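You operate a simulated robot arm through the tools that you are given. There is no shell and no other tool. Be economical: measure what you need, move in short steps, check, and stop when the job is done.

You are at the controls of a simulated two-armed robot. One attempt, no reset.

TASK
Clear the emergency stop: both sockets off, pull the red button out, press reset.
Fine: in that order; the green lamp ends lit, the sockets off.

It is judged by the outcome, as a careful person would: the job done as asked, and still so three seconds after it is handed in. It fails if anything else is knocked over, pushed out of place, dropped, spilled or broken.

THE ROBOT
Two 7-joint arms with fingered hands on one trunk, on a base that drives. Base frame: it is fixed to the floor where the robot stands at the start and does not move with it; the origin is under the middle of the robot, x ahead of it, y to its left, z up. Units: cm, degrees, N and s.
The left shoulder is at the start at [7, 16.6, 119.3], the right one opposite. With the tool pointing down near the work surface each hand reaches from about 10 to 96 cm from the robot's upright axis, wherever it stands, measured 20 degrees to its own side. Places, roughly: bay reset button [100, -10, 100]; lower socket switch [70, 0, 100]; stop button [100, -10, 120]; stop station [100, -10, 110]; upper socket switch [70, 0, 120]. Payload 4.1 kg a hand.
The TCP of each hand is the grasp point between the finger pads, 3.2 cm short of the fingertips. In the tool frame z runs along the fingers and y along their closing line. Largest opening 10.8 cm; the body of the gripper starts 3.8 cm behind the TCP. The gripper is a hand of 4 fingers: y runs from the thumb to the fingers, the wrist lies at [-1.6, -10.8, -18.6] in the tool frame, and closing takes about 1.5 s.
Orientation is that of the tool frame in the base frame, as a unit quaternion [x, y, z, w]. With the fingers straight down and the wrist toward the robot, the tool's x, y and z point along [0, 1, 0], [1, 0, 0] and [0, 0, -1] of the base frame.

THE INTERFACE
- The arms move only by the tool nudge_tool. It takes "left_motion", "right_motion" or both (then of equal length, played together; a hand with none holds still); each is a list of rows, each a list of 6 numbers: the shift along the tool's x, y, z in cm, then the turn, a rotation vector about the tool's x, y, z in degrees. In form: [[x, y, z, wx, wy, wz], ...]. A call has 1 to 12 rows; each row is the pose to reach, as a shift and turn from the pose commanded when the call began, along the tool's axes at that moment. "left_grip" and "right_grip" are, for a hand that has rows, the gripper command, from -1 (shut) to 1 (fully open), values between in proportion, set as the call begins (left out, the last holds). A row lasts 0.2 s, in which the tool goes at most 5 cm and 8.6 degrees; a call with a longer step from one row to the next is refused whole, and so is a gripper value outside its range. Where a pose cannot be reached the arm comes as near as it can. A force on the tool above 40 N (or 10 N above the force at the start of the call, whichever is more), or a blocked arm, ends the call early, and 0.2 s more pass. Each finger travels about 4.5 cm/s and halts on what it meets, pressing with about 34 N; the grip force reading is that of the motor and also rises with nothing between the fingers. The clock runs only during rows and for 0.2 s after the last one: add rows that repeat a pose to give the fingers time. It gives the time, the measured TCP pose, the force on the tool (base axes), the opening and the grip force at its end, in the units of the frame above (readings bear some noise), with the torque about the TCP (base axes, N m) and any sound that the robot's microphone picked up.
- Cameras (640 x 400 px; columns grow to the right, rows downward): "scene" is now at [13.93, 0.24, 144.6]; the picture's right is [-0.06, -1.00, 0.00], its down [-0.34, 0.02, -0.94] and it looks along [0.94, -0.05, -0.34] (base axes); focal length 245 px, centre (320, 200). "left" rides on the left gripper at [-6.4, -9.3, -13.2] in its tool frame; the picture's right is [-0.80, -0.28, 0.53], its down [0.55, -0.71, 0.45] and it looks along [0.25, 0.65, 0.72] (tool axes); focal length 247 px, centre (320, 200). "right" rides on the right gripper at [6.4, -9.3, -13.2] in its tool frame; the picture's right is [-0.80, 0.28, -0.53], its down [-0.55, -0.71, 0.45] and it looks along [-0.25, 0.65, 0.72] (tool axes); focal length 247 px, centre (320, 200). There is no depth. A picture from a camera that has moved, and an enlarged one, comes with that camera's place and axes in the base frame and with its lens. The place of the scene camera against the robot may be out by one fixed shift of up to 1.2 cm in any direction.
- get_image(camera): a new picture of that camera. The clock stands still meanwhile.
- slide_trunk(by): slides the trunk up (or, below 0, down) by that many cm; the arms and the scene camera ride with it, the base frame stays. It gives what a move gives, with no picture.
- roll_base(legs): drives the robot by 1 to 6 legs, each [ahead, left, turn to the left] in cm, cm and degrees, along the robot's own axes; the way and the turn of a leg run together, so that a leg with both is an arc; at most 150 cm and 180 degrees a leg. The arms and the cameras ride along, it lands a little off, and it stops where it bumps. It gives what a move gives.
- grasp_type(shape, hand): the hand has 4 fingers and takes this shape, open, in about a second: jaw (thumb against the fingers, like two jaws); tri (thumb and two fingers); tip (a fingertip pinch); poke (one finger out to press); point (the index stretched); flat (the hand flat); cup (the hand cupped); fist (a fist). The gripper value then closes the fingers along that shape, each until it touches; the sizes above hold for jaw. It gives what a move gives, with no picture.
- head_to(pan, tilt): turns the head with the scene camera to pan (to the left, within 86 degrees either way) and tilt (down, from -29 to 69), counted from straight ahead of the robot. It gives what a move gives.
- zoom(camera, box): a new picture of the part [left, top, right, bottom] of that camera's present view, enlarged. The clock stands still meanwhile.
- sign_off(): hands the job in; it is judged then, once.

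Go step by step. Nothing tells you exact positions but the pictures and the camera data: compare them with the known pose of the tool, close in by small moves and look again before you grip or let go. The budget is 120 turns and 108 pictures, counting those below and the enlarged ones. Unless the task says otherwise, let go and move clear before handing in, and close with one line.

The tools are called by a JSON object that holds its "name" and its "arguments". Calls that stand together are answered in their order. nudge_tool: Moves the arms, as the interface text tells. Its arguments: {"type":"object","properties":{"left_motion":{"type":"array","items":{"type":"array","items":{"type":"number"}}},"left_grip":{"type":"number"},"right_motion":{"type":"array","items":{"type":"array","items":{"type":"number"}}},"right_grip":{"type":"number"}},"required":[]} The other tools are called the same way: slide_trunk (by) slides the trunk up or down; grasp_type (shape, hand) gives the hand a shape; roll_base (legs) drives the base; head_to (pan, tilt) turns the head that bears the scene camera; get_image (camera) takes a picture; zoom (camera, box) takes an enlarged picture of a part of a camera's view; sign_off () hands the job in.

At the start:

```text
time: 0.0
left_tool_pos: [50.43, 13.06, 142.04]
left_orientation: [0.707, 0.707, 0.0, 0.0]
left_wrist_force: [0.0, -0.5, 0.3]
left_ft_torque: [0.02, 0.0, -0.03]
left_finger_gap: 10.74
left_finger_force: 0.1
left_shape: jaw
right_tool_pos: [58.47, -33.48, 142.87]
right_orientation: [0.707, 0.707, -0.001, 0.001]
right_wrist_force: [0.1, 0.4, -0.2]
right_ft_torque: [0.0, -0.02, 0.02]
right_finger_gap: 10.76
right_finger_force: 0.0
right_shape: jaw
trunk travel left (down, up): [-70.0, 24.0]
robot x, y, heading: [-0.39, -0.42, -0.2]
head pan, tilt: [-3.3, 19.8]
```

scene: 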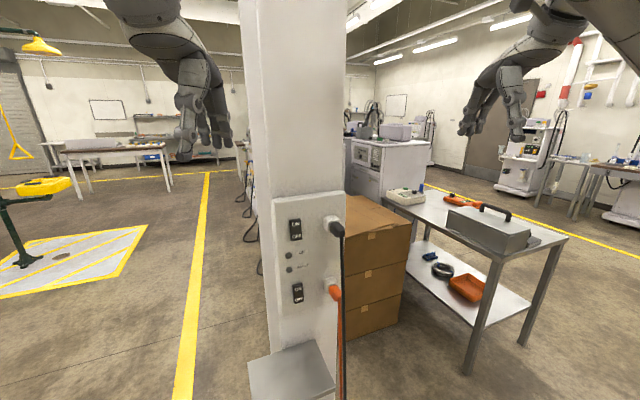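
right: 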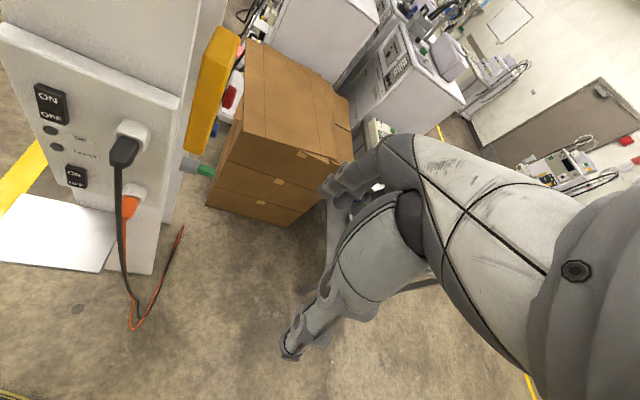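
left: 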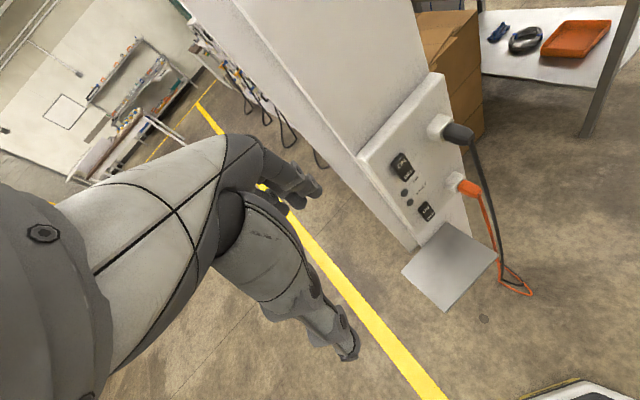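

I see the socket panel on a post ahead and, on the post's right side, a yellow stop station seen in the right camera. I'll look closer at both first.

{"name": "zoom", "arguments": {"camera": "scene", "box": [240, 180, 380, 320]}}

{"name": "zoom", "arguments": {"camera": "right", "box": [0, 20, 260, 240]}}

```text
2.86 times, centred on (310, 250) of scene
camera zoom: at [13.93, 0.24, 144.6], right [-0.06, -1.0, 0.0], down [-0.34, 0.02, -0.94], along [0.94, -0.05, -0.34], focal length 701 px, centre (349, 57)
```

zoom: 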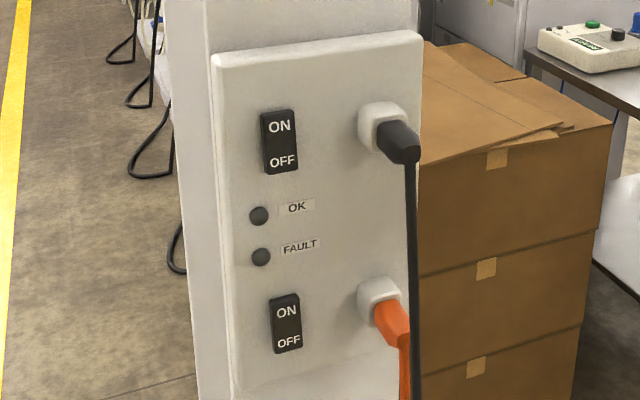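

```text
1.82 times, centred on (130, 130) of right
camera zoom: at [49.28, -26.99, 156.11], right [0.28, -0.8, 0.53], down [-0.71, -0.55, -0.45], along [0.65, -0.25, -0.72], focal length 449 px, centre (666, 327)
```

zoom: 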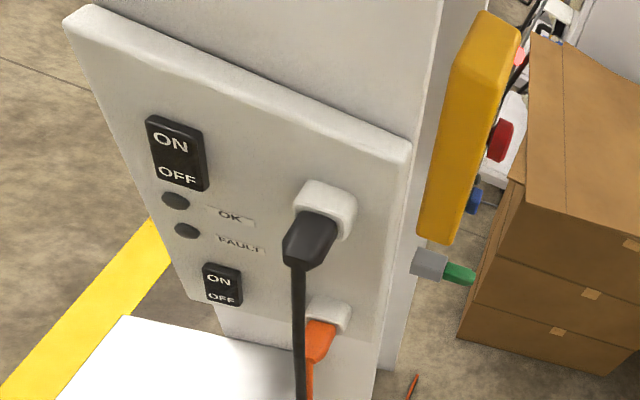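

Panel face is about x≈71.7, with the rockers near y≈3.5, z≈116 and z≈95; the station faces −y on the post's right side. I'll shape the left hand to poke and turn it to point ahead.

{"name": "grasp_type", "arguments": {"hand": "left", "shape": "poke"}}

{"name": "nudge_tool", "arguments": {"left_motion": [[0, 0, 2, -7.5, 0, 0], [0, -0.5, 4, -15, 0, 0], [0, -1, 6, -22.5, 0, 0], [0, -1.5, 8, -30, 0, 0], [0, -2, 10, -37.5, 0, 0], [0, -2.5, 12, -45, 0, 0], [0, -3, 14, -52.5, 0, 0], [0, -3.5, 16, -60, 0, 0], [0, -4, 18, -67.5, 0, 0], [0, -4.5, 20, -75, 0, 0], [0, -5, 22, -82.5, 0, 0], [0, -5, 24, -90, 0, 0]]}}

{"name": "get_image", "arguments": {"camera": "left"}}

{"name": "get_image", "arguments": {"camera": "scene"}}

```text
time: 0.9
left_tool_pos: [50.27, 12.95, 142.09]
left_orientation: [0.708, 0.706, 0.0, 0.0]
left_wrist_force: [-0.1, 0.4, -0.8]
left_ft_torque: [0.01, 0.02, 0.02]
left_finger_gap: 0.0
left_finger_force: 0.0
left_shape: poke
right_tool_pos: [58.42, -33.33, 143.03]
right_orientation: [0.707, 0.707, -0.001, 0.0]
right_wrist_force: [-0.3, -0.6, 0.1]
right_ft_torque: [-0.02, 0.0, -0.01]
right_finger_gap: 10.74
right_finger_force: 0.1
right_shape: jaw
trunk travel left (down, up): [-70.0, 24.0]
robot x, y, heading: [0.02, 0.03, 0.1]
head pan, tilt: [-3.3, 19.8]
```

```text
time: 3.5
left_tool_pos: [50.46, 14.46, 129.47]
left_orientation: [0.645, 0.646, 0.289, 0.289]
left_wrist_force: [0.0, 0.4, 0.2]
left_ft_torque: [0.01, -0.01, 0.0]
left_finger_gap: 0.0
left_finger_force: 0.1
left_shape: poke
left hand out of reach, approached as far as the arm can: row 7, 8, 9, 10, 11, 12
right_tool_pos: [58.49, -33.35, 142.96]
right_orientation: [0.707, 0.707, 0.0, 0.0]
right_wrist_force: [-0.1, 0.5, -0.4]
right_ft_torque: [0.0, -0.01, -0.01]
right_finger_gap: 10.75
right_finger_force: 0.0
right_shape: jaw
trunk travel left (down, up): [-70.0, 24.0]
robot x, y, heading: [-0.02, 0.06, 0.1]
head pan, tilt: [-3.3, 19.8]
```

```text
102 pictures are left
camera left: at [34.51, 8.14, 131.19], right [0.21, -0.8, -0.57], down [-0.14, 0.55, -0.82], along [0.97, 0.25, 0.01], focal length 247 px, centre (320, 200)
```

left: 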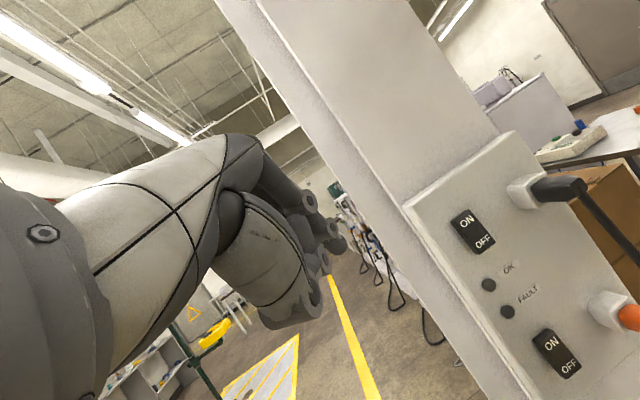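

```text
101 pictures are left
camera scene: at [13.93, 0.28, 144.6], right [-0.06, -1.0, 0.0], down [-0.34, 0.02, -0.94], along [0.94, -0.05, -0.34], focal length 245 px, centre (320, 200)
```

scene: 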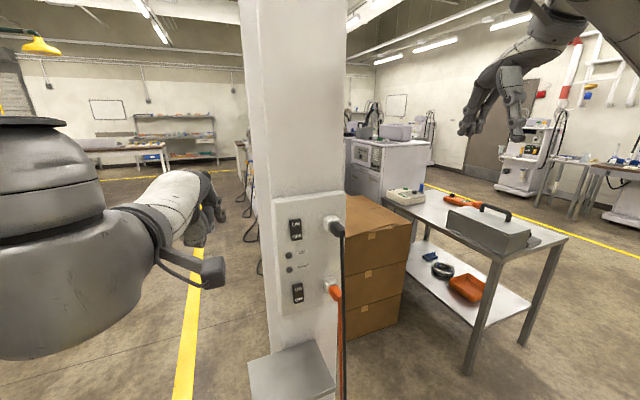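

The arm ran into its limit close to the body, at about 48° from vertical. I'll back the base off 22 cm so the arm can extend, then finish the turn.

{"name": "roll_base", "arguments": {"legs": [[-22, 0, 0]]}}

{"name": "nudge_tool", "arguments": {"left_motion": [[0, 1.5, 1.5, 0, 0, 0], [0, 3, 3, 0, 0, 0], [0, 4.5, 4.5, 0, 0, 0], [0, 6, 6, -7, 0, 0], [0, 7.5, 7.5, -14, 0, 0], [0, 9, 9, -21, 0, 0], [0, 10, 10, -28, 0, 0], [0, 11, 11, -35, 0, 0], [0, 12, 12, -42, 0, 0], [0, 12, 12, -42, 0, 0]]}}

{"name": "get_image", "arguments": {"camera": "left"}}

{"name": "get_image", "arguments": {"camera": "scene"}}

```text
time: 5.2
left_tool_pos: [29.07, 14.61, 129.44]
left_orientation: [0.645, 0.646, 0.289, 0.289]
left_wrist_force: [1.2, 0.4, -0.6]
left_ft_torque: [0.04, 0.0, -0.01]
left_finger_gap: 0.0
left_finger_force: 0.0
left_shape: poke
right_tool_pos: [37.09, -33.34, 143.08]
right_orientation: [0.706, 0.708, -0.001, -0.001]
right_wrist_force: [-0.5, 0.2, 0.0]
right_ft_torque: [0.0, 0.02, 0.02]
right_finger_gap: 10.78
right_finger_force: 0.1
right_shape: jaw
trunk travel left (down, up): [-70.0, 24.0]
robot x, y, heading: [-21.59, -0.26, 0.1]
head pan, tilt: [-3.3, 19.8]
```

```text
time: 7.4
left_tool_pos: [39.63, 14.75, 130.03]
left_orientation: [0.604, 0.606, 0.366, 0.365]
left_wrist_force: [0.7, -1.0, 0.0]
left_ft_torque: [0.03, -0.01, -0.01]
left_finger_gap: 0.02
left_finger_force: 0.1
left_shape: poke
left hand out of reach, approached as far as the arm can: row 6, 7, 8, 9, 10
right_tool_pos: [36.9, -33.31, 143.08]
right_orientation: [0.706, 0.708, 0.0, 0.0]
right_wrist_force: [-0.3, 0.2, 0.0]
right_ft_torque: [-0.01, -0.02, -0.02]
right_finger_gap: 10.74
right_finger_force: 0.0
right_shape: jaw
trunk travel left (down, up): [-70.0, 24.0]
robot x, y, heading: [-21.76, -0.43, 0.1]
head pan, tilt: [-3.3, 19.8]
```

```text
100 pictures are left
camera left: at [23.59, 8.26, 127.87], right [0.34, -0.8, -0.5], down [0.07, 0.55, -0.83], along [0.94, 0.25, 0.24], focal length 247 px, centre (320, 200)
```

left: 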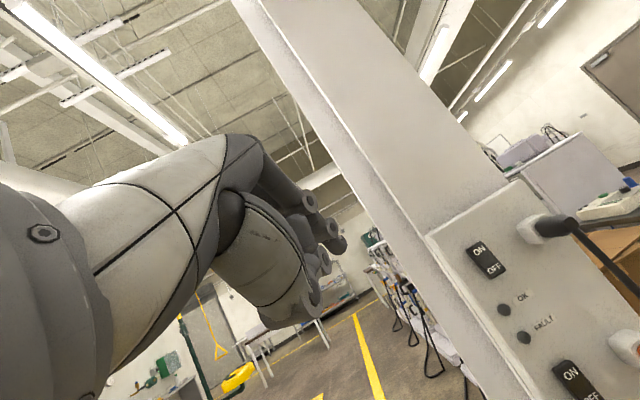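

```text
99 pictures are left
camera scene: at [-7.62, 0.26, 144.6], right [-0.06, -1.0, 0.0], down [-0.34, 0.02, -0.94], along [0.94, -0.05, -0.34], focal length 245 px, centre (320, 200)
```

scene: 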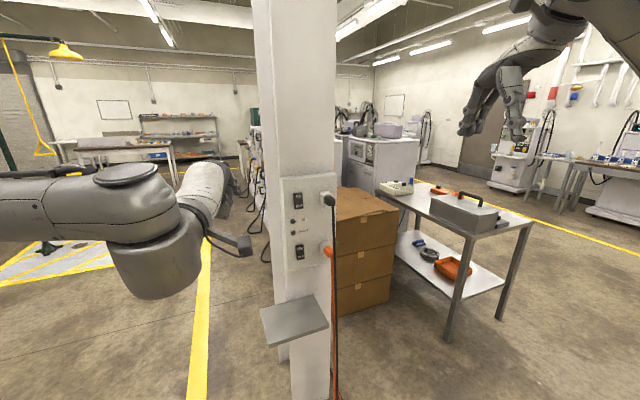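

The arm got to about 62° and gains more with extension. I'll zoom on the hand to find which finger pokes, and lower the trunk to make level pointing easier.

{"name": "zoom", "arguments": {"camera": "left", "box": [200, 130, 400, 350]}}

{"name": "slide_trunk", "arguments": {"by": -20}}

{"name": "nudge_tool", "arguments": {"left_motion": [[0, 1.2, 1, -4, 0, 0], [0, 2.4, 2, -8, 0, 0], [0, 3.6, 3, -12, 0, 0], [0, 4.8, 4, -16, 0, 0], [0, 6, 5, -20, 0, 0], [0, 7, 6, -24, 0, 0], [0, 8, 7, -28, 0, 0], [0, 8, 7, -28, 0, 0]]}}

{"name": "get_image", "arguments": {"camera": "scene"}}

```text
1.82 times, centred on (300, 240) of left
camera zoom: at [23.59, 8.26, 127.87], right [0.34, -0.8, -0.5], down [0.07, 0.55, -0.83], along [0.94, 0.25, 0.24], focal length 449 px, centre (356, 127)
```

zoom: 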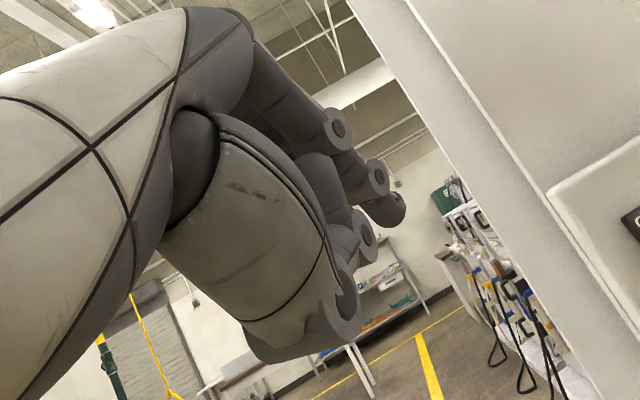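

```text
time: 9.5
left_tool_pos: [39.6, 14.92, 110.04]
left_orientation: [0.604, 0.606, 0.367, 0.365]
left_wrist_force: [-0.6, -0.3, 0.5]
left_ft_torque: [0.0, 0.02, 0.01]
left_finger_gap: 0.02
left_finger_force: 0.1
left_shape: poke
right_tool_pos: [36.81, -33.39, 122.94]
right_orientation: [0.706, 0.708, 0.001, -0.001]
right_wrist_force: [0.6, -0.6, 0.1]
right_ft_torque: [-0.04, -0.04, -0.04]
right_finger_gap: 10.78
right_finger_force: 0.0
right_shape: jaw
trunk travel left (down, up): [-50.0, 44.0]
robot x, y, heading: [-21.43, 0.21, 0.4]
head pan, tilt: [-3.3, 19.8]
```

```text
time: 11.3
left_tool_pos: [39.5, 14.74, 110.09]
left_orientation: [0.604, 0.606, 0.366, 0.365]
left_wrist_force: [0.4, -0.4, -0.1]
left_ft_torque: [0.03, -0.02, 0.0]
left_finger_gap: 0.0
left_finger_force: 0.0
left_shape: poke
left hand out of reach, approached as far as the arm can: row 1, 2, 3, 4, 5, 6, 7, 8
right_tool_pos: [37.07, -33.21, 122.94]
right_orientation: [0.706, 0.708, 0.0, 0.0]
right_wrist_force: [-0.6, 0.2, -0.3]
right_ft_torque: [-0.02, -0.01, -0.02]
right_finger_gap: 10.78
right_finger_force: 0.1
right_shape: jaw
trunk travel left (down, up): [-50.0, 44.0]
robot x, y, heading: [-21.38, -0.05, 0.1]
head pan, tilt: [-3.3, 19.8]
```

```text
97 pictures are left
camera scene: at [-7.65, 0.25, 124.6], right [-0.06, -1.0, 0.0], down [-0.34, 0.02, -0.94], along [0.94, -0.05, -0.34], focal length 245 px, centre (320, 200)
```

scene: 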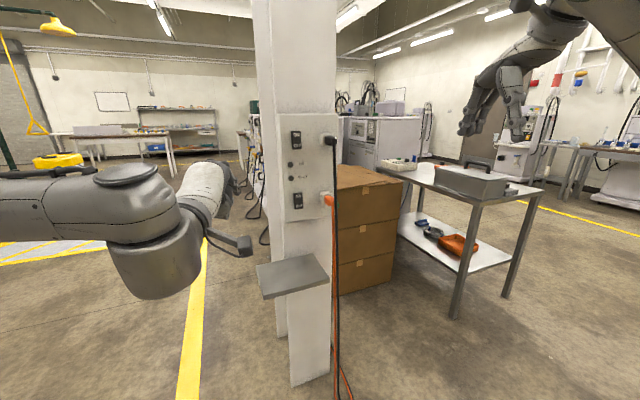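

Combined move-and-turn is blocked at the wrist limit here. I'll extend straight ahead without turning, then see how much turn becomes available.

{"name": "nudge_tool", "arguments": {"left_motion": [[0, 1.4, 2.6, 0, 0, 0], [0, 2.8, 5.2, 0, 0, 0], [0, 4.2, 7.8, 0, 0, 0], [0, 5.6, 10.4, 0, 0, 0]]}}

{"name": "nudge_tool", "arguments": {"left_motion": [[0, 0, 0, -7, 0, 0], [0, 0, 0, -14, 0, 0], [0, 0, 0, -21, 0, 0], [0, 0, 0, -28, 0, 0]]}}

{"name": "get_image", "arguments": {"camera": "scene"}}

```text
time: 12.3
left_tool_pos: [51.34, 15.06, 110.32]
left_orientation: [0.604, 0.606, 0.368, 0.364]
left_wrist_force: [1.0, -0.3, -0.2]
left_ft_torque: [0.01, -0.02, 0.03]
left_finger_gap: 0.0
left_finger_force: 0.1
left_shape: poke
right_tool_pos: [37.03, -33.48, 122.83]
right_orientation: [0.706, 0.708, 0.0, -0.002]
right_wrist_force: [0.1, -0.4, 0.1]
right_ft_torque: [0.01, -0.04, -0.01]
right_finger_gap: 10.75
right_finger_force: 0.0
right_shape: jaw
trunk travel left (down, up): [-50.0, 44.0]
robot x, y, heading: [-21.78, 0.23, -0.1]
head pan, tilt: [-3.3, 19.8]
```

```text
time: 13.3
left_tool_pos: [49.17, 9.78, 110.51]
left_orientation: [0.488, 0.513, 0.502, 0.496]
left_wrist_force: [-0.9, -0.5, -0.3]
left_ft_torque: [0.0, 0.0, -0.01]
left_finger_gap: 0.0
left_finger_force: 0.1
left_shape: poke
left hand out of reach, approached as far as the arm can: row 1, 2, 3, 4
right_tool_pos: [37.07, -33.32, 122.86]
right_orientation: [0.707, 0.708, -0.001, 0.0]
right_wrist_force: [0.4, 0.4, -0.4]
right_ft_torque: [0.01, 0.01, -0.01]
right_finger_gap: 10.76
right_finger_force: 0.1
right_shape: jaw
trunk travel left (down, up): [-50.0, 44.0]
robot x, y, heading: [-21.63, 0.65, 0.1]
head pan, tilt: [-3.3, 19.8]
```

```text
96 pictures are left
camera scene: at [-7.55, 0.23, 124.59], right [-0.06, -1.0, 0.0], down [-0.34, 0.02, -0.94], along [0.94, -0.05, -0.34], focal length 245 px, centre (320, 200)
```

scene: 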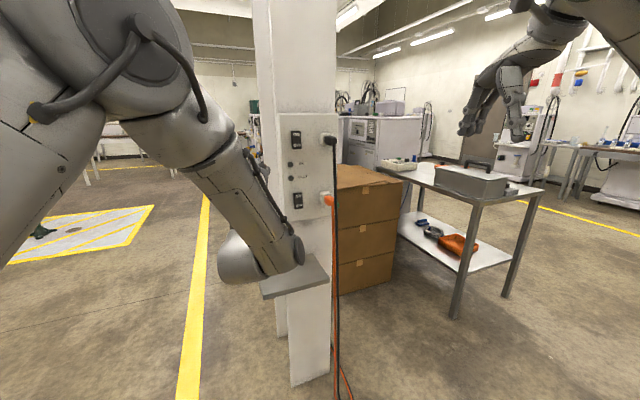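

The arm flipped to an elbow-high posture and the hand now points level ahead. I'll check the left camera and the hand.

{"name": "get_image", "arguments": {"camera": "left"}}

{"name": "get_image", "arguments": {"camera": "right"}}

```text
95 pictures are left
camera left: at [36.26, 2.74, 101.49], right [0.56, -0.79, -0.27], down [0.43, 0.55, -0.72], along [0.71, 0.28, 0.64], focal length 247 px, centre (320, 200)
```

left: 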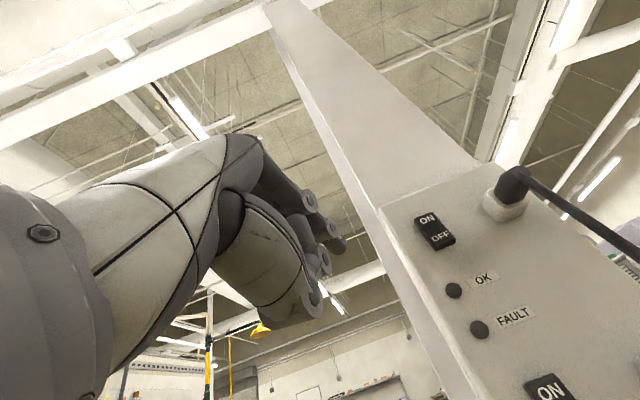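

```text
94 pictures are left
camera right: at [27.88, -26.94, 136.05], right [0.29, -0.8, 0.53], down [-0.71, -0.55, -0.45], along [0.65, -0.25, -0.72], focal length 247 px, centre (320, 200)
```

right: 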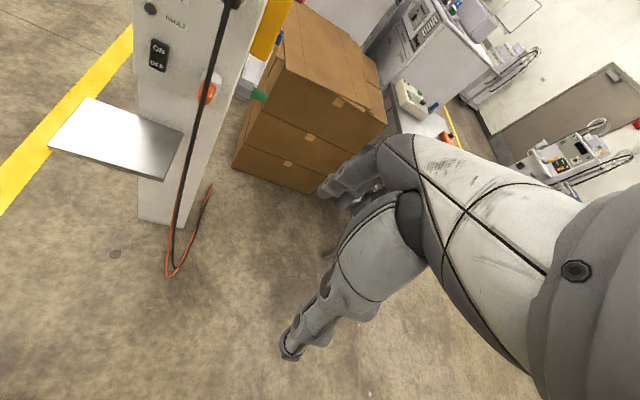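

The rockers sit at about (71.7, 2.2, 116.2) and (71.7, 2.3, 95.5). I'll zoom in to read their present state.

{"name": "zoom", "arguments": {"camera": "left", "box": [390, 190, 490, 260]}}

{"name": "zoom", "arguments": {"camera": "scene", "box": [270, 110, 350, 220]}}

```text
5.71 times, centred on (440, 225) of left
camera zoom: at [36.26, 2.74, 101.49], right [0.56, -0.79, -0.27], down [0.43, 0.55, -0.72], along [0.71, 0.28, 0.64], focal length 1411 px, centre (-366, 57)
```

zoom: 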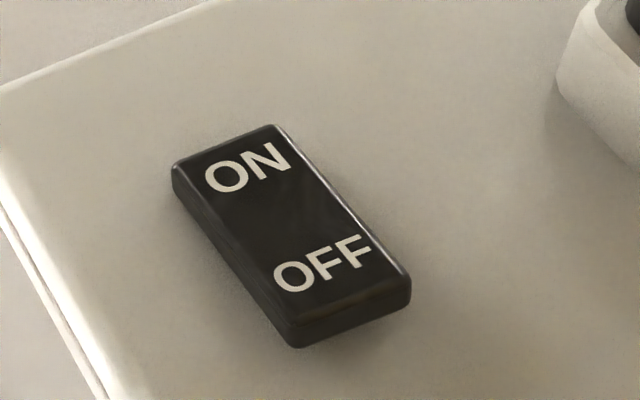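

```text
3.64 times, centred on (310, 165) of scene
camera zoom: at [-7.55, 0.23, 124.59], right [-0.06, -1.0, 0.0], down [-0.34, 0.02, -0.94], along [0.94, -0.05, -0.34], focal length 892 px, centre (356, 327)
```

zoom: 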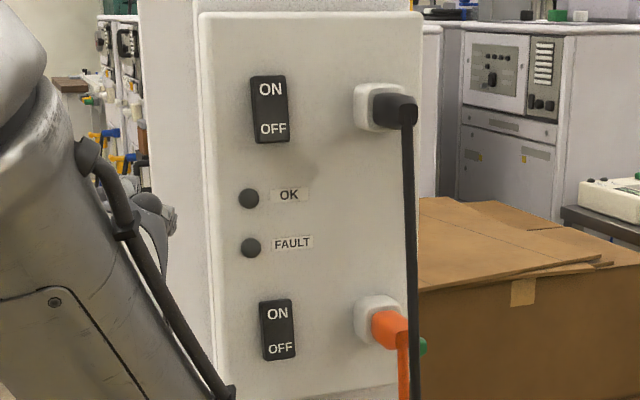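

Both rockers are ON, with the OFF half standing out. I'll bring the finger to about 8 cm in front of the upper OFF half.

{"name": "nudge_tool", "arguments": {"left_motion": [[-1.8, 0.8, 2.6, 0, 0, 0], [-3.6, 1.6, 5.3, 0, 0, 0], [-5.4, 2.4, 8, 0, 0, 0], [-7.2, 3.1, 10.6, 0, 0, 0]]}}

{"name": "get_image", "arguments": {"camera": "left"}}

{"name": "get_image", "arguments": {"camera": "scene"}}

```text
time: 14.3
left_tool_pos: [59.83, 2.58, 113.59]
left_orientation: [0.498, 0.499, 0.502, 0.5]
left_wrist_force: [-0.3, 0.2, 0.5]
left_ft_torque: [0.0, -0.01, 0.0]
left_finger_gap: 0.0
left_finger_force: 0.0
left_shape: poke
left hand out of reach, approached as far as the arm can: row 1
right_tool_pos: [37.1, -33.49, 122.87]
right_orientation: [0.706, 0.708, -0.001, 0.0]
right_wrist_force: [0.7, 0.6, -0.3]
right_ft_torque: [0.01, 0.02, 0.04]
right_finger_gap: 10.74
right_finger_force: 0.0
right_shape: jaw
trunk travel left (down, up): [-50.0, 44.0]
robot x, y, heading: [-21.48, -0.31, -0.0]
head pan, tilt: [-3.3, 19.8]
```

```text
91 pictures are left
camera left: at [46.78, -4.0, 104.15], right [0.54, -0.8, -0.28], down [0.45, 0.55, -0.7], along [0.71, 0.25, 0.65], focal length 247 px, centre (320, 200)
```

left: 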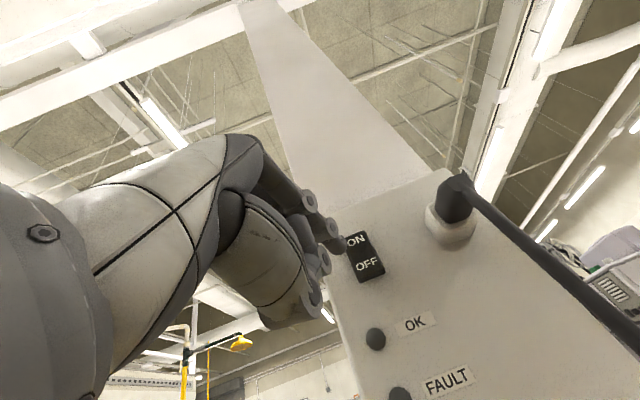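

```text
90 pictures are left
camera scene: at [-7.55, 0.22, 124.59], right [-0.06, -1.0, 0.0], down [-0.34, 0.02, -0.94], along [0.94, -0.05, -0.34], focal length 245 px, centre (320, 200)
```

scene: 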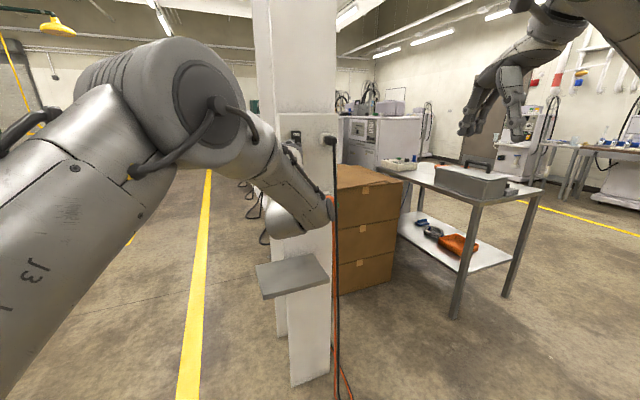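

The OFF half centre works out to about (71, 2.4, 114.2), with the fingertip almost lined up. I'll advance 5 cm and check.

{"name": "nudge_tool", "arguments": {"left_motion": [[0.1, 0, 2.5, 0, 0, 0], [0.3, 0, 5, 0, 0, 0]]}}

{"name": "zoom", "arguments": {"camera": "left", "box": [220, 160, 460, 310]}}

```text
time: 14.9
left_tool_pos: [64.46, 1.88, 113.87]
left_orientation: [0.495, 0.504, 0.502, 0.498]
left_wrist_force: [-0.2, 0.2, 0.4]
left_ft_torque: [0.01, -0.01, 0.01]
left_finger_gap: 0.0
left_finger_force: 0.1
left_shape: poke
left hand out of reach, approached as far as the arm can: row 2
right_tool_pos: [36.96, -33.4, 122.95]
right_orientation: [0.707, 0.708, -0.001, 0.0]
right_wrist_force: [0.4, -0.2, 0.1]
right_ft_torque: [0.01, 0.01, -0.01]
right_finger_gap: 10.75
right_finger_force: 0.2
right_shape: jaw
trunk travel left (down, up): [-50.0, 44.0]
robot x, y, heading: [-21.58, -0.1, 0.2]
head pan, tilt: [-3.3, 19.8]
```

```text
2.67 times, centred on (340, 235) of left
camera zoom: at [51.42, -4.73, 104.57], right [0.54, -0.79, -0.28], down [0.44, 0.55, -0.71], along [0.71, 0.26, 0.65], focal length 659 px, centre (267, 107)
```

zoom: 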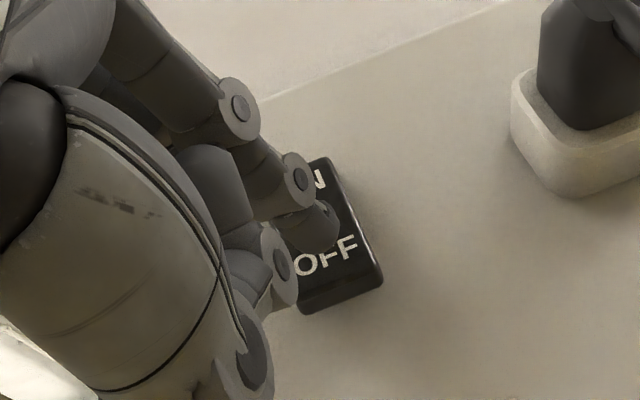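

The arm is near full reach, so I'll back the hand off 8 cm, drive ahead 8 cm, and look again.

{"name": "nudge_tool", "arguments": {"left_motion": [[0, -0.2, -2.7, 0, 0, 0], [0, -0.4, -5.4, 0, 0, 0], [0.3, -0.5, -8, 0, 0, 0]]}}

{"name": "roll_base", "arguments": {"legs": [[8, 0, 0]]}}

{"name": "zoom", "arguments": {"camera": "left", "box": [220, 160, 460, 310]}}

```text
time: 15.7
left_tool_pos: [56.22, 2.27, 113.39]
left_orientation: [0.497, 0.499, 0.503, 0.501]
left_wrist_force: [-0.2, -0.8, 0.0]
left_ft_torque: [0.0, 0.02, 0.0]
left_finger_gap: 0.01
left_finger_force: 0.1
left_shape: poke
right_tool_pos: [36.95, -33.28, 123.01]
right_orientation: [0.707, 0.707, 0.0, 0.0]
right_wrist_force: [0.1, 0.0, 0.2]
right_ft_torque: [-0.02, 0.03, 0.01]
right_finger_gap: 10.76
right_finger_force: 0.1
right_shape: jaw
trunk travel left (down, up): [-50.0, 44.0]
robot x, y, heading: [-21.37, 0.24, 0.1]
head pan, tilt: [-3.3, 19.8]
```

```text
time: 16.8
left_tool_pos: [64.54, 2.29, 113.07]
left_orientation: [0.498, 0.499, 0.503, 0.501]
left_wrist_force: [0.5, -0.1, 0.2]
left_ft_torque: [0.01, -0.03, -0.01]
left_finger_gap: 0.0
left_finger_force: 0.1
left_shape: poke
right_tool_pos: [45.26, -33.34, 122.89]
right_orientation: [0.707, 0.707, 0.0, -0.001]
right_wrist_force: [1.3, 0.8, 0.2]
right_ft_torque: [-0.01, 0.04, -0.02]
right_finger_gap: 10.79
right_finger_force: 0.1
right_shape: jaw
trunk travel left (down, up): [-50.0, 44.0]
robot x, y, heading: [-13.19, -0.13, 0.2]
head pan, tilt: [-3.3, 19.8]
```

```text
2.67 times, centred on (340, 235) of left
camera zoom: at [51.45, -4.25, 103.79], right [0.54, -0.8, -0.28], down [0.45, 0.55, -0.7], along [0.71, 0.25, 0.65], focal length 659 px, centre (267, 107)
```

zoom: 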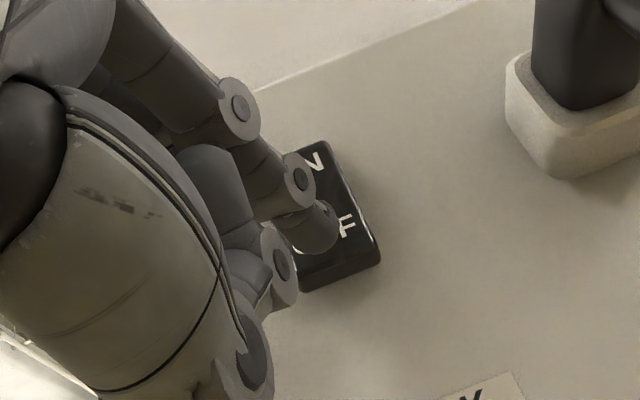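

The fingertip is lined up on the OFF half. I'll press forward in small steps.

{"name": "nudge_tool", "arguments": {"left_motion": [[0, 0, 0.6, 0, 0, 0], [0, 0, 1.2, 0, 0, 0], [0, 0, 1.8, 0, 0, 0], [0, 0, 2.4, 0, 0, 0], [0, 0, 3.0, 0, 0, 0], [0, 0, 3.6, 0, 0, 0]]}}

{"name": "zoom", "arguments": {"camera": "left", "box": [220, 160, 460, 310]}}

```text
time: 18.2
left_tool_pos: [67.38, 2.1, 113.71]
left_orientation: [0.497, 0.497, 0.504, 0.503]
left_wrist_force: [-29.0, -3.9, 2.1]
left_ft_torque: [0.02, 0.1, 0.35]
left_finger_gap: 0.01
left_finger_force: 0.1
left_shape: poke
right_tool_pos: [44.58, -33.48, 123.18]
right_orientation: [0.707, 0.708, 0.001, 0.002]
right_wrist_force: [1.0, 0.3, -1.2]
right_ft_torque: [-0.03, -0.04, -0.01]
right_finger_gap: 10.77
right_finger_force: 0.1
right_shape: jaw
trunk travel left (down, up): [-50.0, 44.0]
robot x, y, heading: [-13.4, 0.05, 0.2]
head pan, tilt: [-3.3, 19.8]
```

```text
2.67 times, centred on (340, 235) of left
camera zoom: at [54.37, -4.37, 104.2], right [0.54, -0.8, -0.28], down [0.46, 0.55, -0.7], along [0.71, 0.25, 0.66], focal length 659 px, centre (267, 107)
```

zoom: 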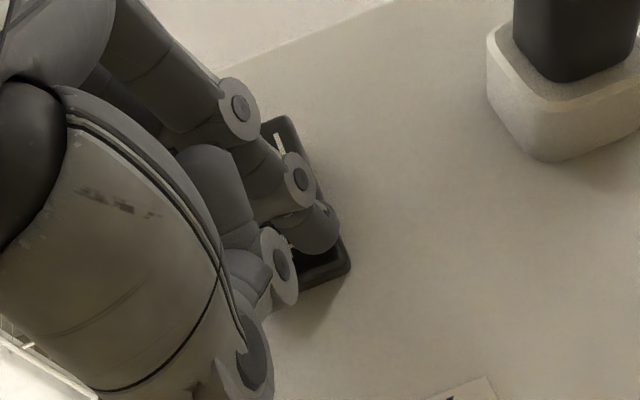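

I pressed with about 29 N against the rocker. I'll back off and see whether it tipped.

{"name": "nudge_tool", "arguments": {"left_motion": [[0, -0.3, -3, 0, 0, 0], [0, -0.5, -6, 0, 0, 0], [0, -0.5, -9, 0, 0, 0], [0, -0.5, -12, 0, 0, 0]]}}

{"name": "zoom", "arguments": {"camera": "left", "box": [320, 190, 480, 400]}}

```text
time: 19.2
left_tool_pos: [55.72, 2.18, 112.74]
left_orientation: [0.498, 0.499, 0.502, 0.5]
left_wrist_force: [0.0, -0.6, 0.0]
left_ft_torque: [-0.01, 0.02, 0.0]
left_finger_gap: 0.0
left_finger_force: 0.1
left_shape: poke
right_tool_pos: [45.0, -33.5, 123.04]
right_orientation: [0.707, 0.707, 0.0, -0.001]
right_wrist_force: [-0.2, 0.1, 1.0]
right_ft_torque: [0.0, -0.06, 0.0]
right_finger_gap: 10.79
right_finger_force: 0.1
right_shape: jaw
trunk travel left (down, up): [-50.0, 44.0]
robot x, y, heading: [-13.51, -0.07, 0.3]
head pan, tilt: [-3.3, 19.8]
```

```text
1.90 times, centred on (400, 295) of left
camera zoom: at [42.76, -4.33, 103.36], right [0.54, -0.8, -0.28], down [0.45, 0.55, -0.7], along [0.71, 0.25, 0.65], focal length 470 px, centre (168, 19)
```

zoom: 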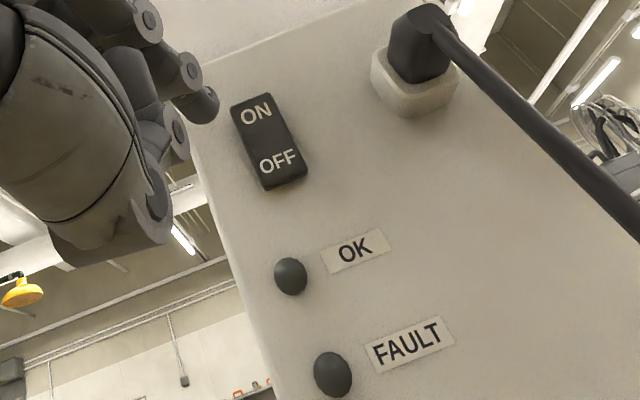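

{"name": "zoom", "arguments": {"camera": "left", "box": [365, 205, 425, 250]}}

{"name": "zoom", "arguments": {"camera": "left", "box": [360, 195, 440, 255]}}

```text
8.89 times, centred on (395, 228) of left
camera zoom: at [42.76, -4.33, 103.36], right [0.54, -0.8, -0.28], down [0.45, 0.55, -0.7], along [0.71, 0.25, 0.65], focal length 2195 px, centre (-347, -44)
```

zoom: 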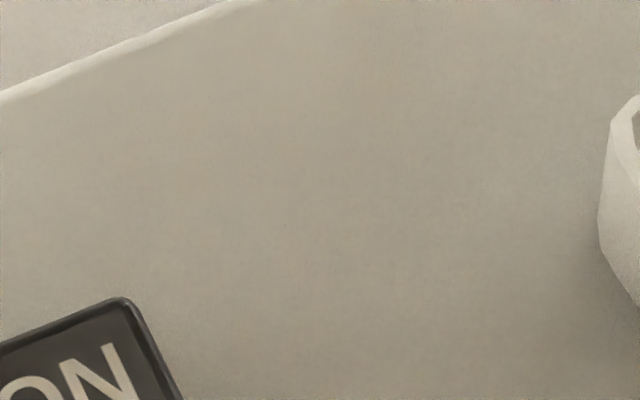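

```text
6.67 times, centred on (400, 225) of left
camera zoom: at [42.76, -4.33, 103.36], right [0.54, -0.8, -0.28], down [0.45, 0.55, -0.7], along [0.71, 0.25, 0.65], focal length 1646 px, centre (-213, 33)
```

zoom: 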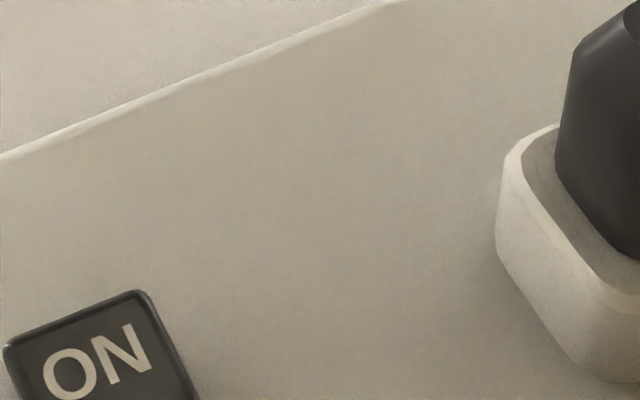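

I framed that wrong; one properly placed zoom on the rocker.

{"name": "zoom", "arguments": {"camera": "left", "box": [340, 235, 415, 300]}}

```text
6.15 times, centred on (378, 268) of left
camera zoom: at [42.76, -4.33, 103.36], right [0.54, -0.8, -0.28], down [0.45, 0.55, -0.7], along [0.71, 0.25, 0.65], focal length 1520 px, centre (-34, -215)
```

zoom: 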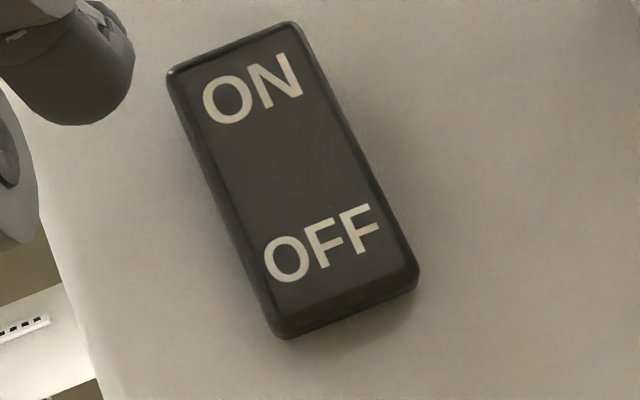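

The shading and edges changed, suggesting it tipped. I'll compare both rockers from the scene camera.

{"name": "zoom", "arguments": {"camera": "scene", "box": [265, 120, 345, 220]}}

{"name": "get_image", "arguments": {"camera": "scene"}}

```text
4.00 times, centred on (305, 170) of scene
camera zoom: at [0.33, 0.22, 124.62], right [-0.06, -1.0, 0.0], down [-0.34, 0.02, -0.94], along [0.94, -0.05, -0.34], focal length 981 px, centre (380, 320)
```

zoom: 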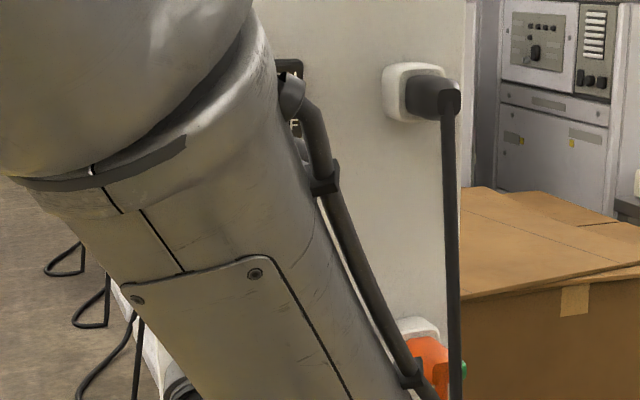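

```text
81 pictures are left
camera scene: at [0.33, 0.22, 124.62], right [-0.06, -1.0, 0.0], down [-0.34, 0.02, -0.94], along [0.94, -0.05, -0.34], focal length 245 px, centre (320, 200)
```

scene: 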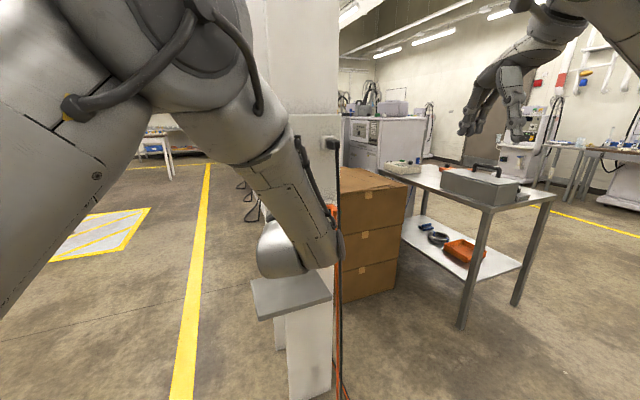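

The upper rocker appears to have tipped; I'll confirm once clear. A shelf at z≈76 sits below the lower rocker, so I'll lower the trunk 10 cm and pitch the hand 30° down to keep the wrist above it.

{"name": "slide_trunk", "arguments": {"by": -10}}

{"name": "nudge_tool", "arguments": {"left_motion": [[0, 0, 0, 7.5, 0, 0], [0, 0, 0, 15, 0, 0], [0, -1, 0, 22.5, 0, 0], [0, -2, 0, 30, 0, 0]]}}

{"name": "get_image", "arguments": {"camera": "left"}}

{"name": "get_image", "arguments": {"camera": "scene"}}

```text
time: 20.5
left_tool_pos: [55.95, 2.12, 102.68]
left_orientation: [0.498, 0.499, 0.502, 0.501]
left_wrist_force: [-0.3, 0.1, 0.5]
left_ft_torque: [-0.01, 0.0, 0.01]
left_finger_gap: 0.0
left_finger_force: 0.0
left_shape: poke
right_tool_pos: [45.05, -33.38, 112.95]
right_orientation: [0.707, 0.708, 0.0, 0.0]
right_wrist_force: [-0.2, -0.2, -0.3]
right_ft_torque: [-0.03, -0.02, -0.02]
right_finger_gap: 10.77
right_finger_force: 0.0
right_shape: jaw
trunk travel left (down, up): [-40.0, 54.0]
robot x, y, heading: [-13.63, -0.07, 0.2]
head pan, tilt: [-3.3, 19.8]
```

```text
time: 21.5
left_tool_pos: [55.87, 2.26, 100.58]
left_orientation: [0.611, 0.612, 0.355, 0.355]
left_wrist_force: [0.0, -0.2, 0.3]
left_ft_torque: [0.01, 0.0, -0.04]
left_finger_gap: 0.0
left_finger_force: 0.1
left_shape: poke
right_tool_pos: [45.14, -33.23, 113.02]
right_orientation: [0.706, 0.708, 0.0, 0.0]
right_wrist_force: [0.5, 1.0, 0.3]
right_ft_torque: [0.01, -0.03, -0.02]
right_finger_gap: 10.76
right_finger_force: 0.0
right_shape: jaw
trunk travel left (down, up): [-40.0, 54.0]
robot x, y, heading: [-13.27, -0.02, 0.1]
head pan, tilt: [-3.3, 19.8]
```

```text
80 pictures are left
camera left: at [39.92, -4.25, 99.05], right [0.32, -0.8, -0.51], down [0.04, 0.55, -0.83], along [0.95, 0.25, 0.21], focal length 247 px, centre (320, 200)
```

left: 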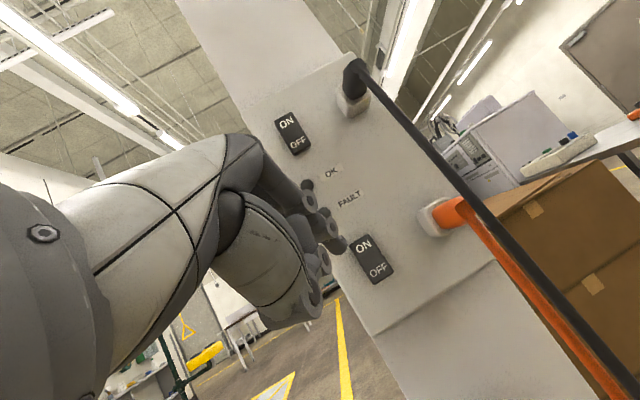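

```text
79 pictures are left
camera scene: at [0.46, 0.3, 114.6], right [-0.06, -1.0, 0.0], down [-0.34, 0.02, -0.94], along [0.94, -0.05, -0.34], focal length 245 px, centre (320, 200)
```

scene: 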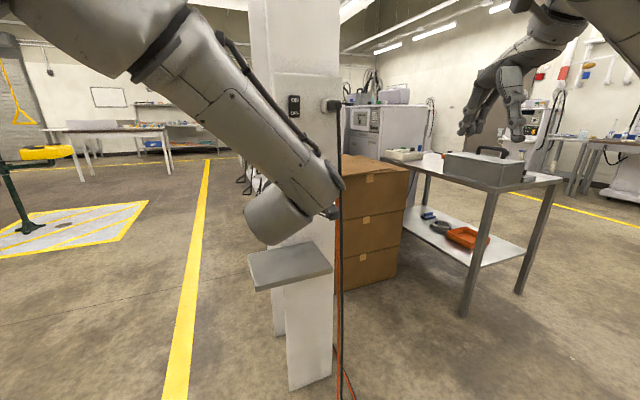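

Wrist clearance looks fine. I'll zoom on both rockers together to compare states.

{"name": "zoom", "arguments": {"camera": "left", "box": [265, 100, 415, 300]}}

```text
2.00 times, centred on (340, 200) of left
camera zoom: at [39.92, -4.25, 99.05], right [0.32, -0.8, -0.51], down [0.04, 0.55, -0.83], along [0.95, 0.25, 0.21], focal length 494 px, centre (280, 200)
```

zoom: 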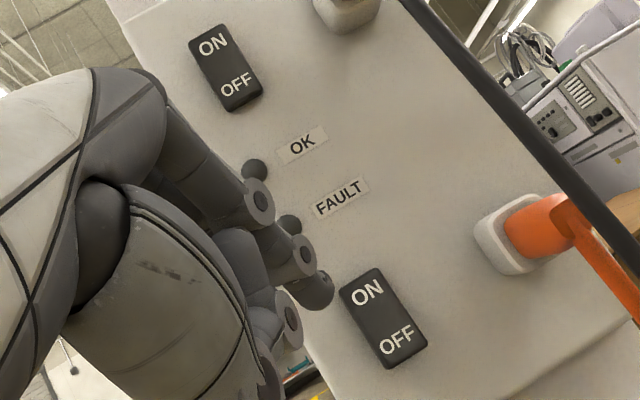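

The lower OFF centre is about (71, 2.2, 94.2) and the fingertip is near (60.7, 1.5, 99.2). I'll lower 5 cm and go ahead 6 cm, then recheck.

{"name": "nudge_tool", "arguments": {"left_motion": [[0.3, -2.2, 1.2, 0, 0, 0], [0.6, -4.3, 2.5, 0, 0, 0], [0.6, -2.85, 5.1, 0, 0, 0], [0.6, -1.36, 7.7, 0, 0, 0]]}}

{"name": "zoom", "arguments": {"camera": "left", "box": [220, 160, 460, 310]}}

{"name": "get_image", "arguments": {"camera": "scene"}}

```text
time: 22.5
left_tool_pos: [62.2, 2.75, 95.51]
left_orientation: [0.61, 0.612, 0.356, 0.355]
left_wrist_force: [0.3, -0.2, 0.2]
left_ft_torque: [-0.02, 0.0, 0.01]
left_finger_gap: 0.0
left_finger_force: 0.0
left_shape: poke
right_tool_pos: [45.1, -33.37, 112.86]
right_orientation: [0.706, 0.708, 0.0, 0.0]
right_wrist_force: [-0.1, -0.3, 0.1]
right_ft_torque: [-0.02, 0.01, 0.03]
right_finger_gap: 10.81
right_finger_force: 0.1
right_shape: jaw
trunk travel left (down, up): [-40.0, 54.0]
robot x, y, heading: [-13.67, -0.16, 0.1]
head pan, tilt: [-3.3, 19.8]
```

```text
2.67 times, centred on (340, 235) of left
camera zoom: at [46.13, -3.71, 93.93], right [0.32, -0.8, -0.51], down [0.04, 0.55, -0.83], along [0.95, 0.25, 0.21], focal length 659 px, centre (267, 107)
```

zoom: 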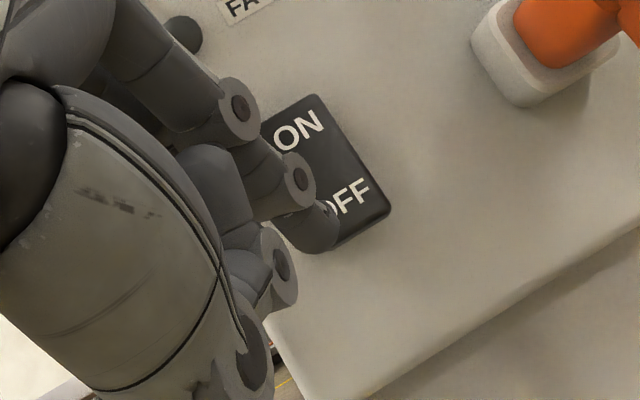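

```text
76 pictures are left
camera scene: at [0.56, 0.27, 114.59], right [-0.06, -1.0, 0.0], down [-0.34, 0.02, -0.94], along [0.94, -0.05, -0.34], focal length 245 px, centre (320, 200)
```

scene: 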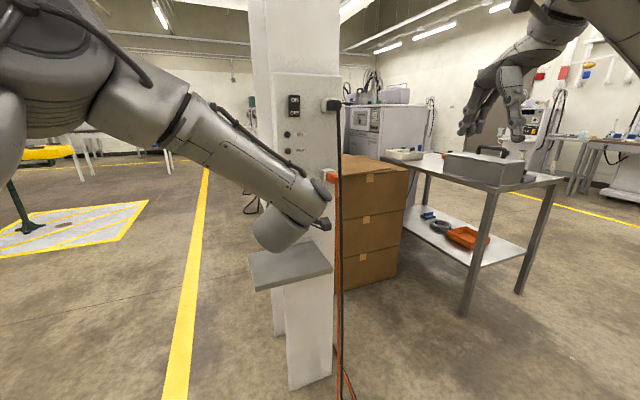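

Aligned on the lower OFF half. Pressing straight ahead in small steps.

{"name": "nudge_tool", "arguments": {"left_motion": [[0, 0.4, 0.7, 0, 0, 0], [0, 0.8, 1.4, 0, 0, 0], [0, 1.2, 2.1, 0, 0, 0], [0, 1.6, 2.8, 0, 0, 0], [0, 2.0, 3.5, 0, 0, 0], [0, 2.4, 4.2, 0, 0, 0], [0, 2.8, 4.9, 0, 0, 0]]}}

{"name": "zoom", "arguments": {"camera": "left", "box": [220, 160, 460, 310]}}

```text
time: 24.1
left_tool_pos: [67.54, 2.71, 95.8]
left_orientation: [0.611, 0.611, 0.355, 0.356]
left_wrist_force: [-10.1, -0.7, 1.4]
left_ft_torque: [0.02, -0.07, 0.07]
left_finger_gap: 0.0
left_finger_force: 0.0
left_shape: poke
right_tool_pos: [44.93, -33.4, 113.02]
right_orientation: [0.707, 0.707, 0.0, 0.0]
right_wrist_force: [0.9, -0.7, -1.0]
right_ft_torque: [0.01, 0.02, 0.01]
right_finger_gap: 10.76
right_finger_force: 0.0
right_shape: jaw
trunk travel left (down, up): [-40.0, 54.0]
robot x, y, heading: [-13.38, -0.03, 0.0]
head pan, tilt: [-3.3, 19.8]
```

```text
2.67 times, centred on (340, 235) of left
camera zoom: at [51.6, -3.82, 94.17], right [0.32, -0.8, -0.51], down [0.04, 0.55, -0.83], along [0.94, 0.25, 0.21], focal length 659 px, centre (267, 107)
```

zoom: 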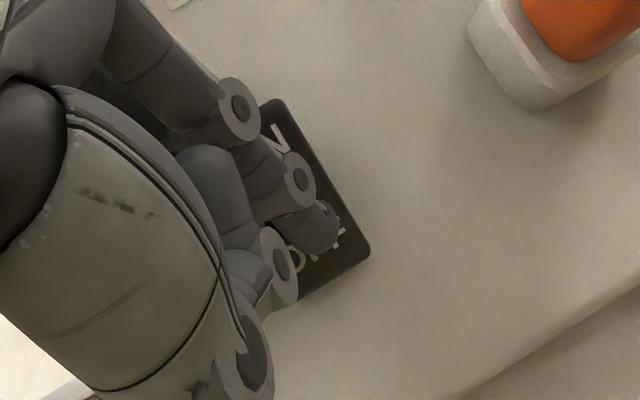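

Contact at about 10 N. I'll push a bit further, slightly lower, then retreat and look.

{"name": "nudge_tool", "arguments": {"left_motion": [[0, 0.1, 0.5, 0, 0, 0], [0, 0.3, 1.0, 0, 0, 0], [0, 0.5, 1.5, 0, 0, 0], [0, 0.7, 1.9, 0, 0, 0]]}}

{"name": "nudge_tool", "arguments": {"left_motion": [[0, -1.5, -2.6, 0, 0, 0], [0, -3, -5.2, 0, 0, 0], [0, -4.5, -7.8, 0, 0, 0], [0, -6, -10.4, 0, 0, 0]]}}

{"name": "get_image", "arguments": {"camera": "left"}}

{"name": "zoom", "arguments": {"camera": "left", "box": [265, 100, 445, 300]}}

```text
time: 24.8
left_tool_pos: [68.13, 2.03, 95.71]
left_orientation: [0.614, 0.609, 0.353, 0.356]
left_wrist_force: [-31.2, -5.2, -1.1]
left_ft_torque: [-0.01, 0.31, -0.12]
left_finger_gap: 0.0
left_finger_force: 0.0
left_shape: poke
right_tool_pos: [44.55, -33.54, 113.05]
right_orientation: [0.706, 0.708, 0.001, 0.002]
right_wrist_force: [-0.1, 0.2, 1.2]
right_ft_torque: [0.01, -0.04, -0.02]
right_finger_gap: 10.75
right_finger_force: 0.0
right_shape: jaw
trunk travel left (down, up): [-40.0, 54.0]
robot x, y, heading: [-13.4, -0.32, 0.1]
head pan, tilt: [-3.3, 19.8]
stopped in row 3 (left hand): the force on the tool passed its limit (the readings are from after the stop); the commanded pose is now the measured one
```

```text
time: 25.8
left_tool_pos: [56.57, 2.48, 95.41]
left_orientation: [0.612, 0.611, 0.355, 0.355]
left_wrist_force: [-0.4, 0.9, 0.0]
left_ft_torque: [0.0, 0.02, 0.01]
left_finger_gap: 0.02
left_finger_force: 0.1
left_shape: poke
right_tool_pos: [45.0, -33.44, 113.02]
right_orientation: [0.707, 0.708, -0.001, -0.001]
right_wrist_force: [-0.3, 0.4, -0.4]
right_ft_torque: [0.0, -0.03, -0.01]
right_finger_gap: 10.73
right_finger_force: 0.1
right_shape: jaw
trunk travel left (down, up): [-40.0, 54.0]
robot x, y, heading: [-13.57, -0.31, -0.1]
head pan, tilt: [-3.3, 19.8]
```

```text
74 pictures are left
camera left: at [40.58, -3.9, 93.87], right [0.32, -0.8, -0.51], down [0.04, 0.55, -0.83], along [0.95, 0.25, 0.21], focal length 247 px, centre (320, 200)
```

left: 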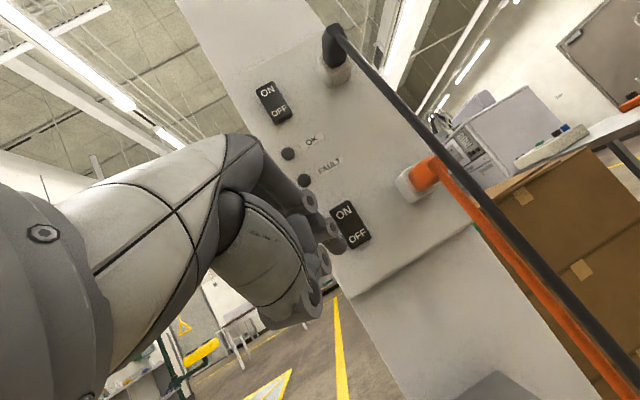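

```text
2.00 times, centred on (355, 200) of left
camera zoom: at [40.58, -3.9, 93.87], right [0.32, -0.8, -0.51], down [0.04, 0.55, -0.83], along [0.95, 0.25, 0.21], focal length 494 px, centre (250, 200)
```

zoom: 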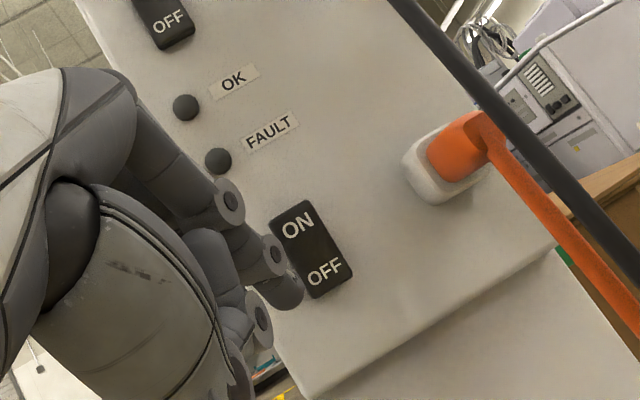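

I can't read the rocker tilt cleanly from here. I'll back off and shift right, which also brings the station side of the post into view.

{"name": "roll_base", "arguments": {"legs": [[-20, 0, 0], [0, -45, 0]]}}

{"name": "head_to", "arguments": {"pan": 15, "tilt": 10}}

{"name": "get_image", "arguments": {"camera": "scene"}}

```text
time: 29.8
left_tool_pos: [36.84, -42.72, 95.35]
left_orientation: [0.613, 0.611, 0.354, 0.355]
left_wrist_force: [0.1, 0.2, 0.0]
left_ft_torque: [0.03, 0.0, -0.01]
left_finger_gap: 0.0
left_finger_force: 0.1
left_shape: poke
right_tool_pos: [25.01, -78.57, 112.91]
right_orientation: [0.708, 0.706, -0.001, 0.0]
right_wrist_force: [0.6, -0.2, -0.5]
right_ft_torque: [0.0, -0.02, 0.02]
right_finger_gap: 10.76
right_finger_force: 0.0
right_shape: jaw
trunk travel left (down, up): [-40.0, 54.0]
robot x, y, heading: [-33.22, -44.69, -0.1]
head pan, tilt: [-3.3, 19.8]
```

```text
time: 30.6
left_tool_pos: [36.76, -42.65, 95.41]
left_orientation: [0.613, 0.611, 0.354, 0.355]
left_wrist_force: [0.2, -0.2, -0.9]
left_ft_torque: [0.02, 0.04, 0.0]
left_finger_gap: 0.01
left_finger_force: 0.0
left_shape: poke
right_tool_pos: [25.05, -78.42, 112.91]
right_orientation: [0.708, 0.706, 0.001, 0.0]
right_wrist_force: [0.6, 0.2, -0.3]
right_ft_torque: [-0.03, -0.03, 0.01]
right_finger_gap: 10.77
right_finger_force: 0.0
right_shape: jaw
trunk travel left (down, up): [-40.0, 54.0]
robot x, y, heading: [-33.66, -44.95, -0.2]
head pan, tilt: [15.0, 10.0]
```

```text
72 pictures are left
camera scene: at [-19.85, -41.9, 116.19], right [0.26, -0.97, 0.0], down [-0.17, -0.04, -0.98], along [0.95, 0.25, -0.17], focal length 245 px, centre (320, 200)
```

scene: 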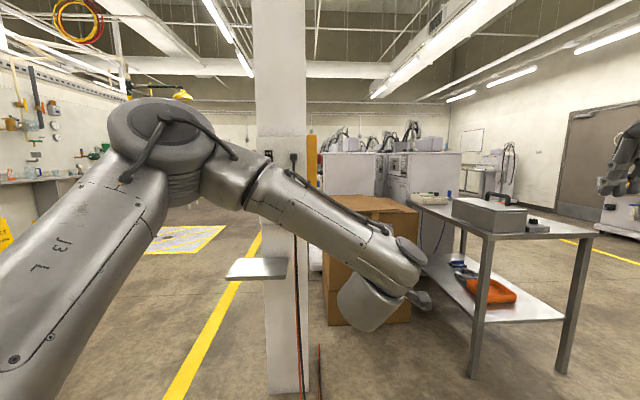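

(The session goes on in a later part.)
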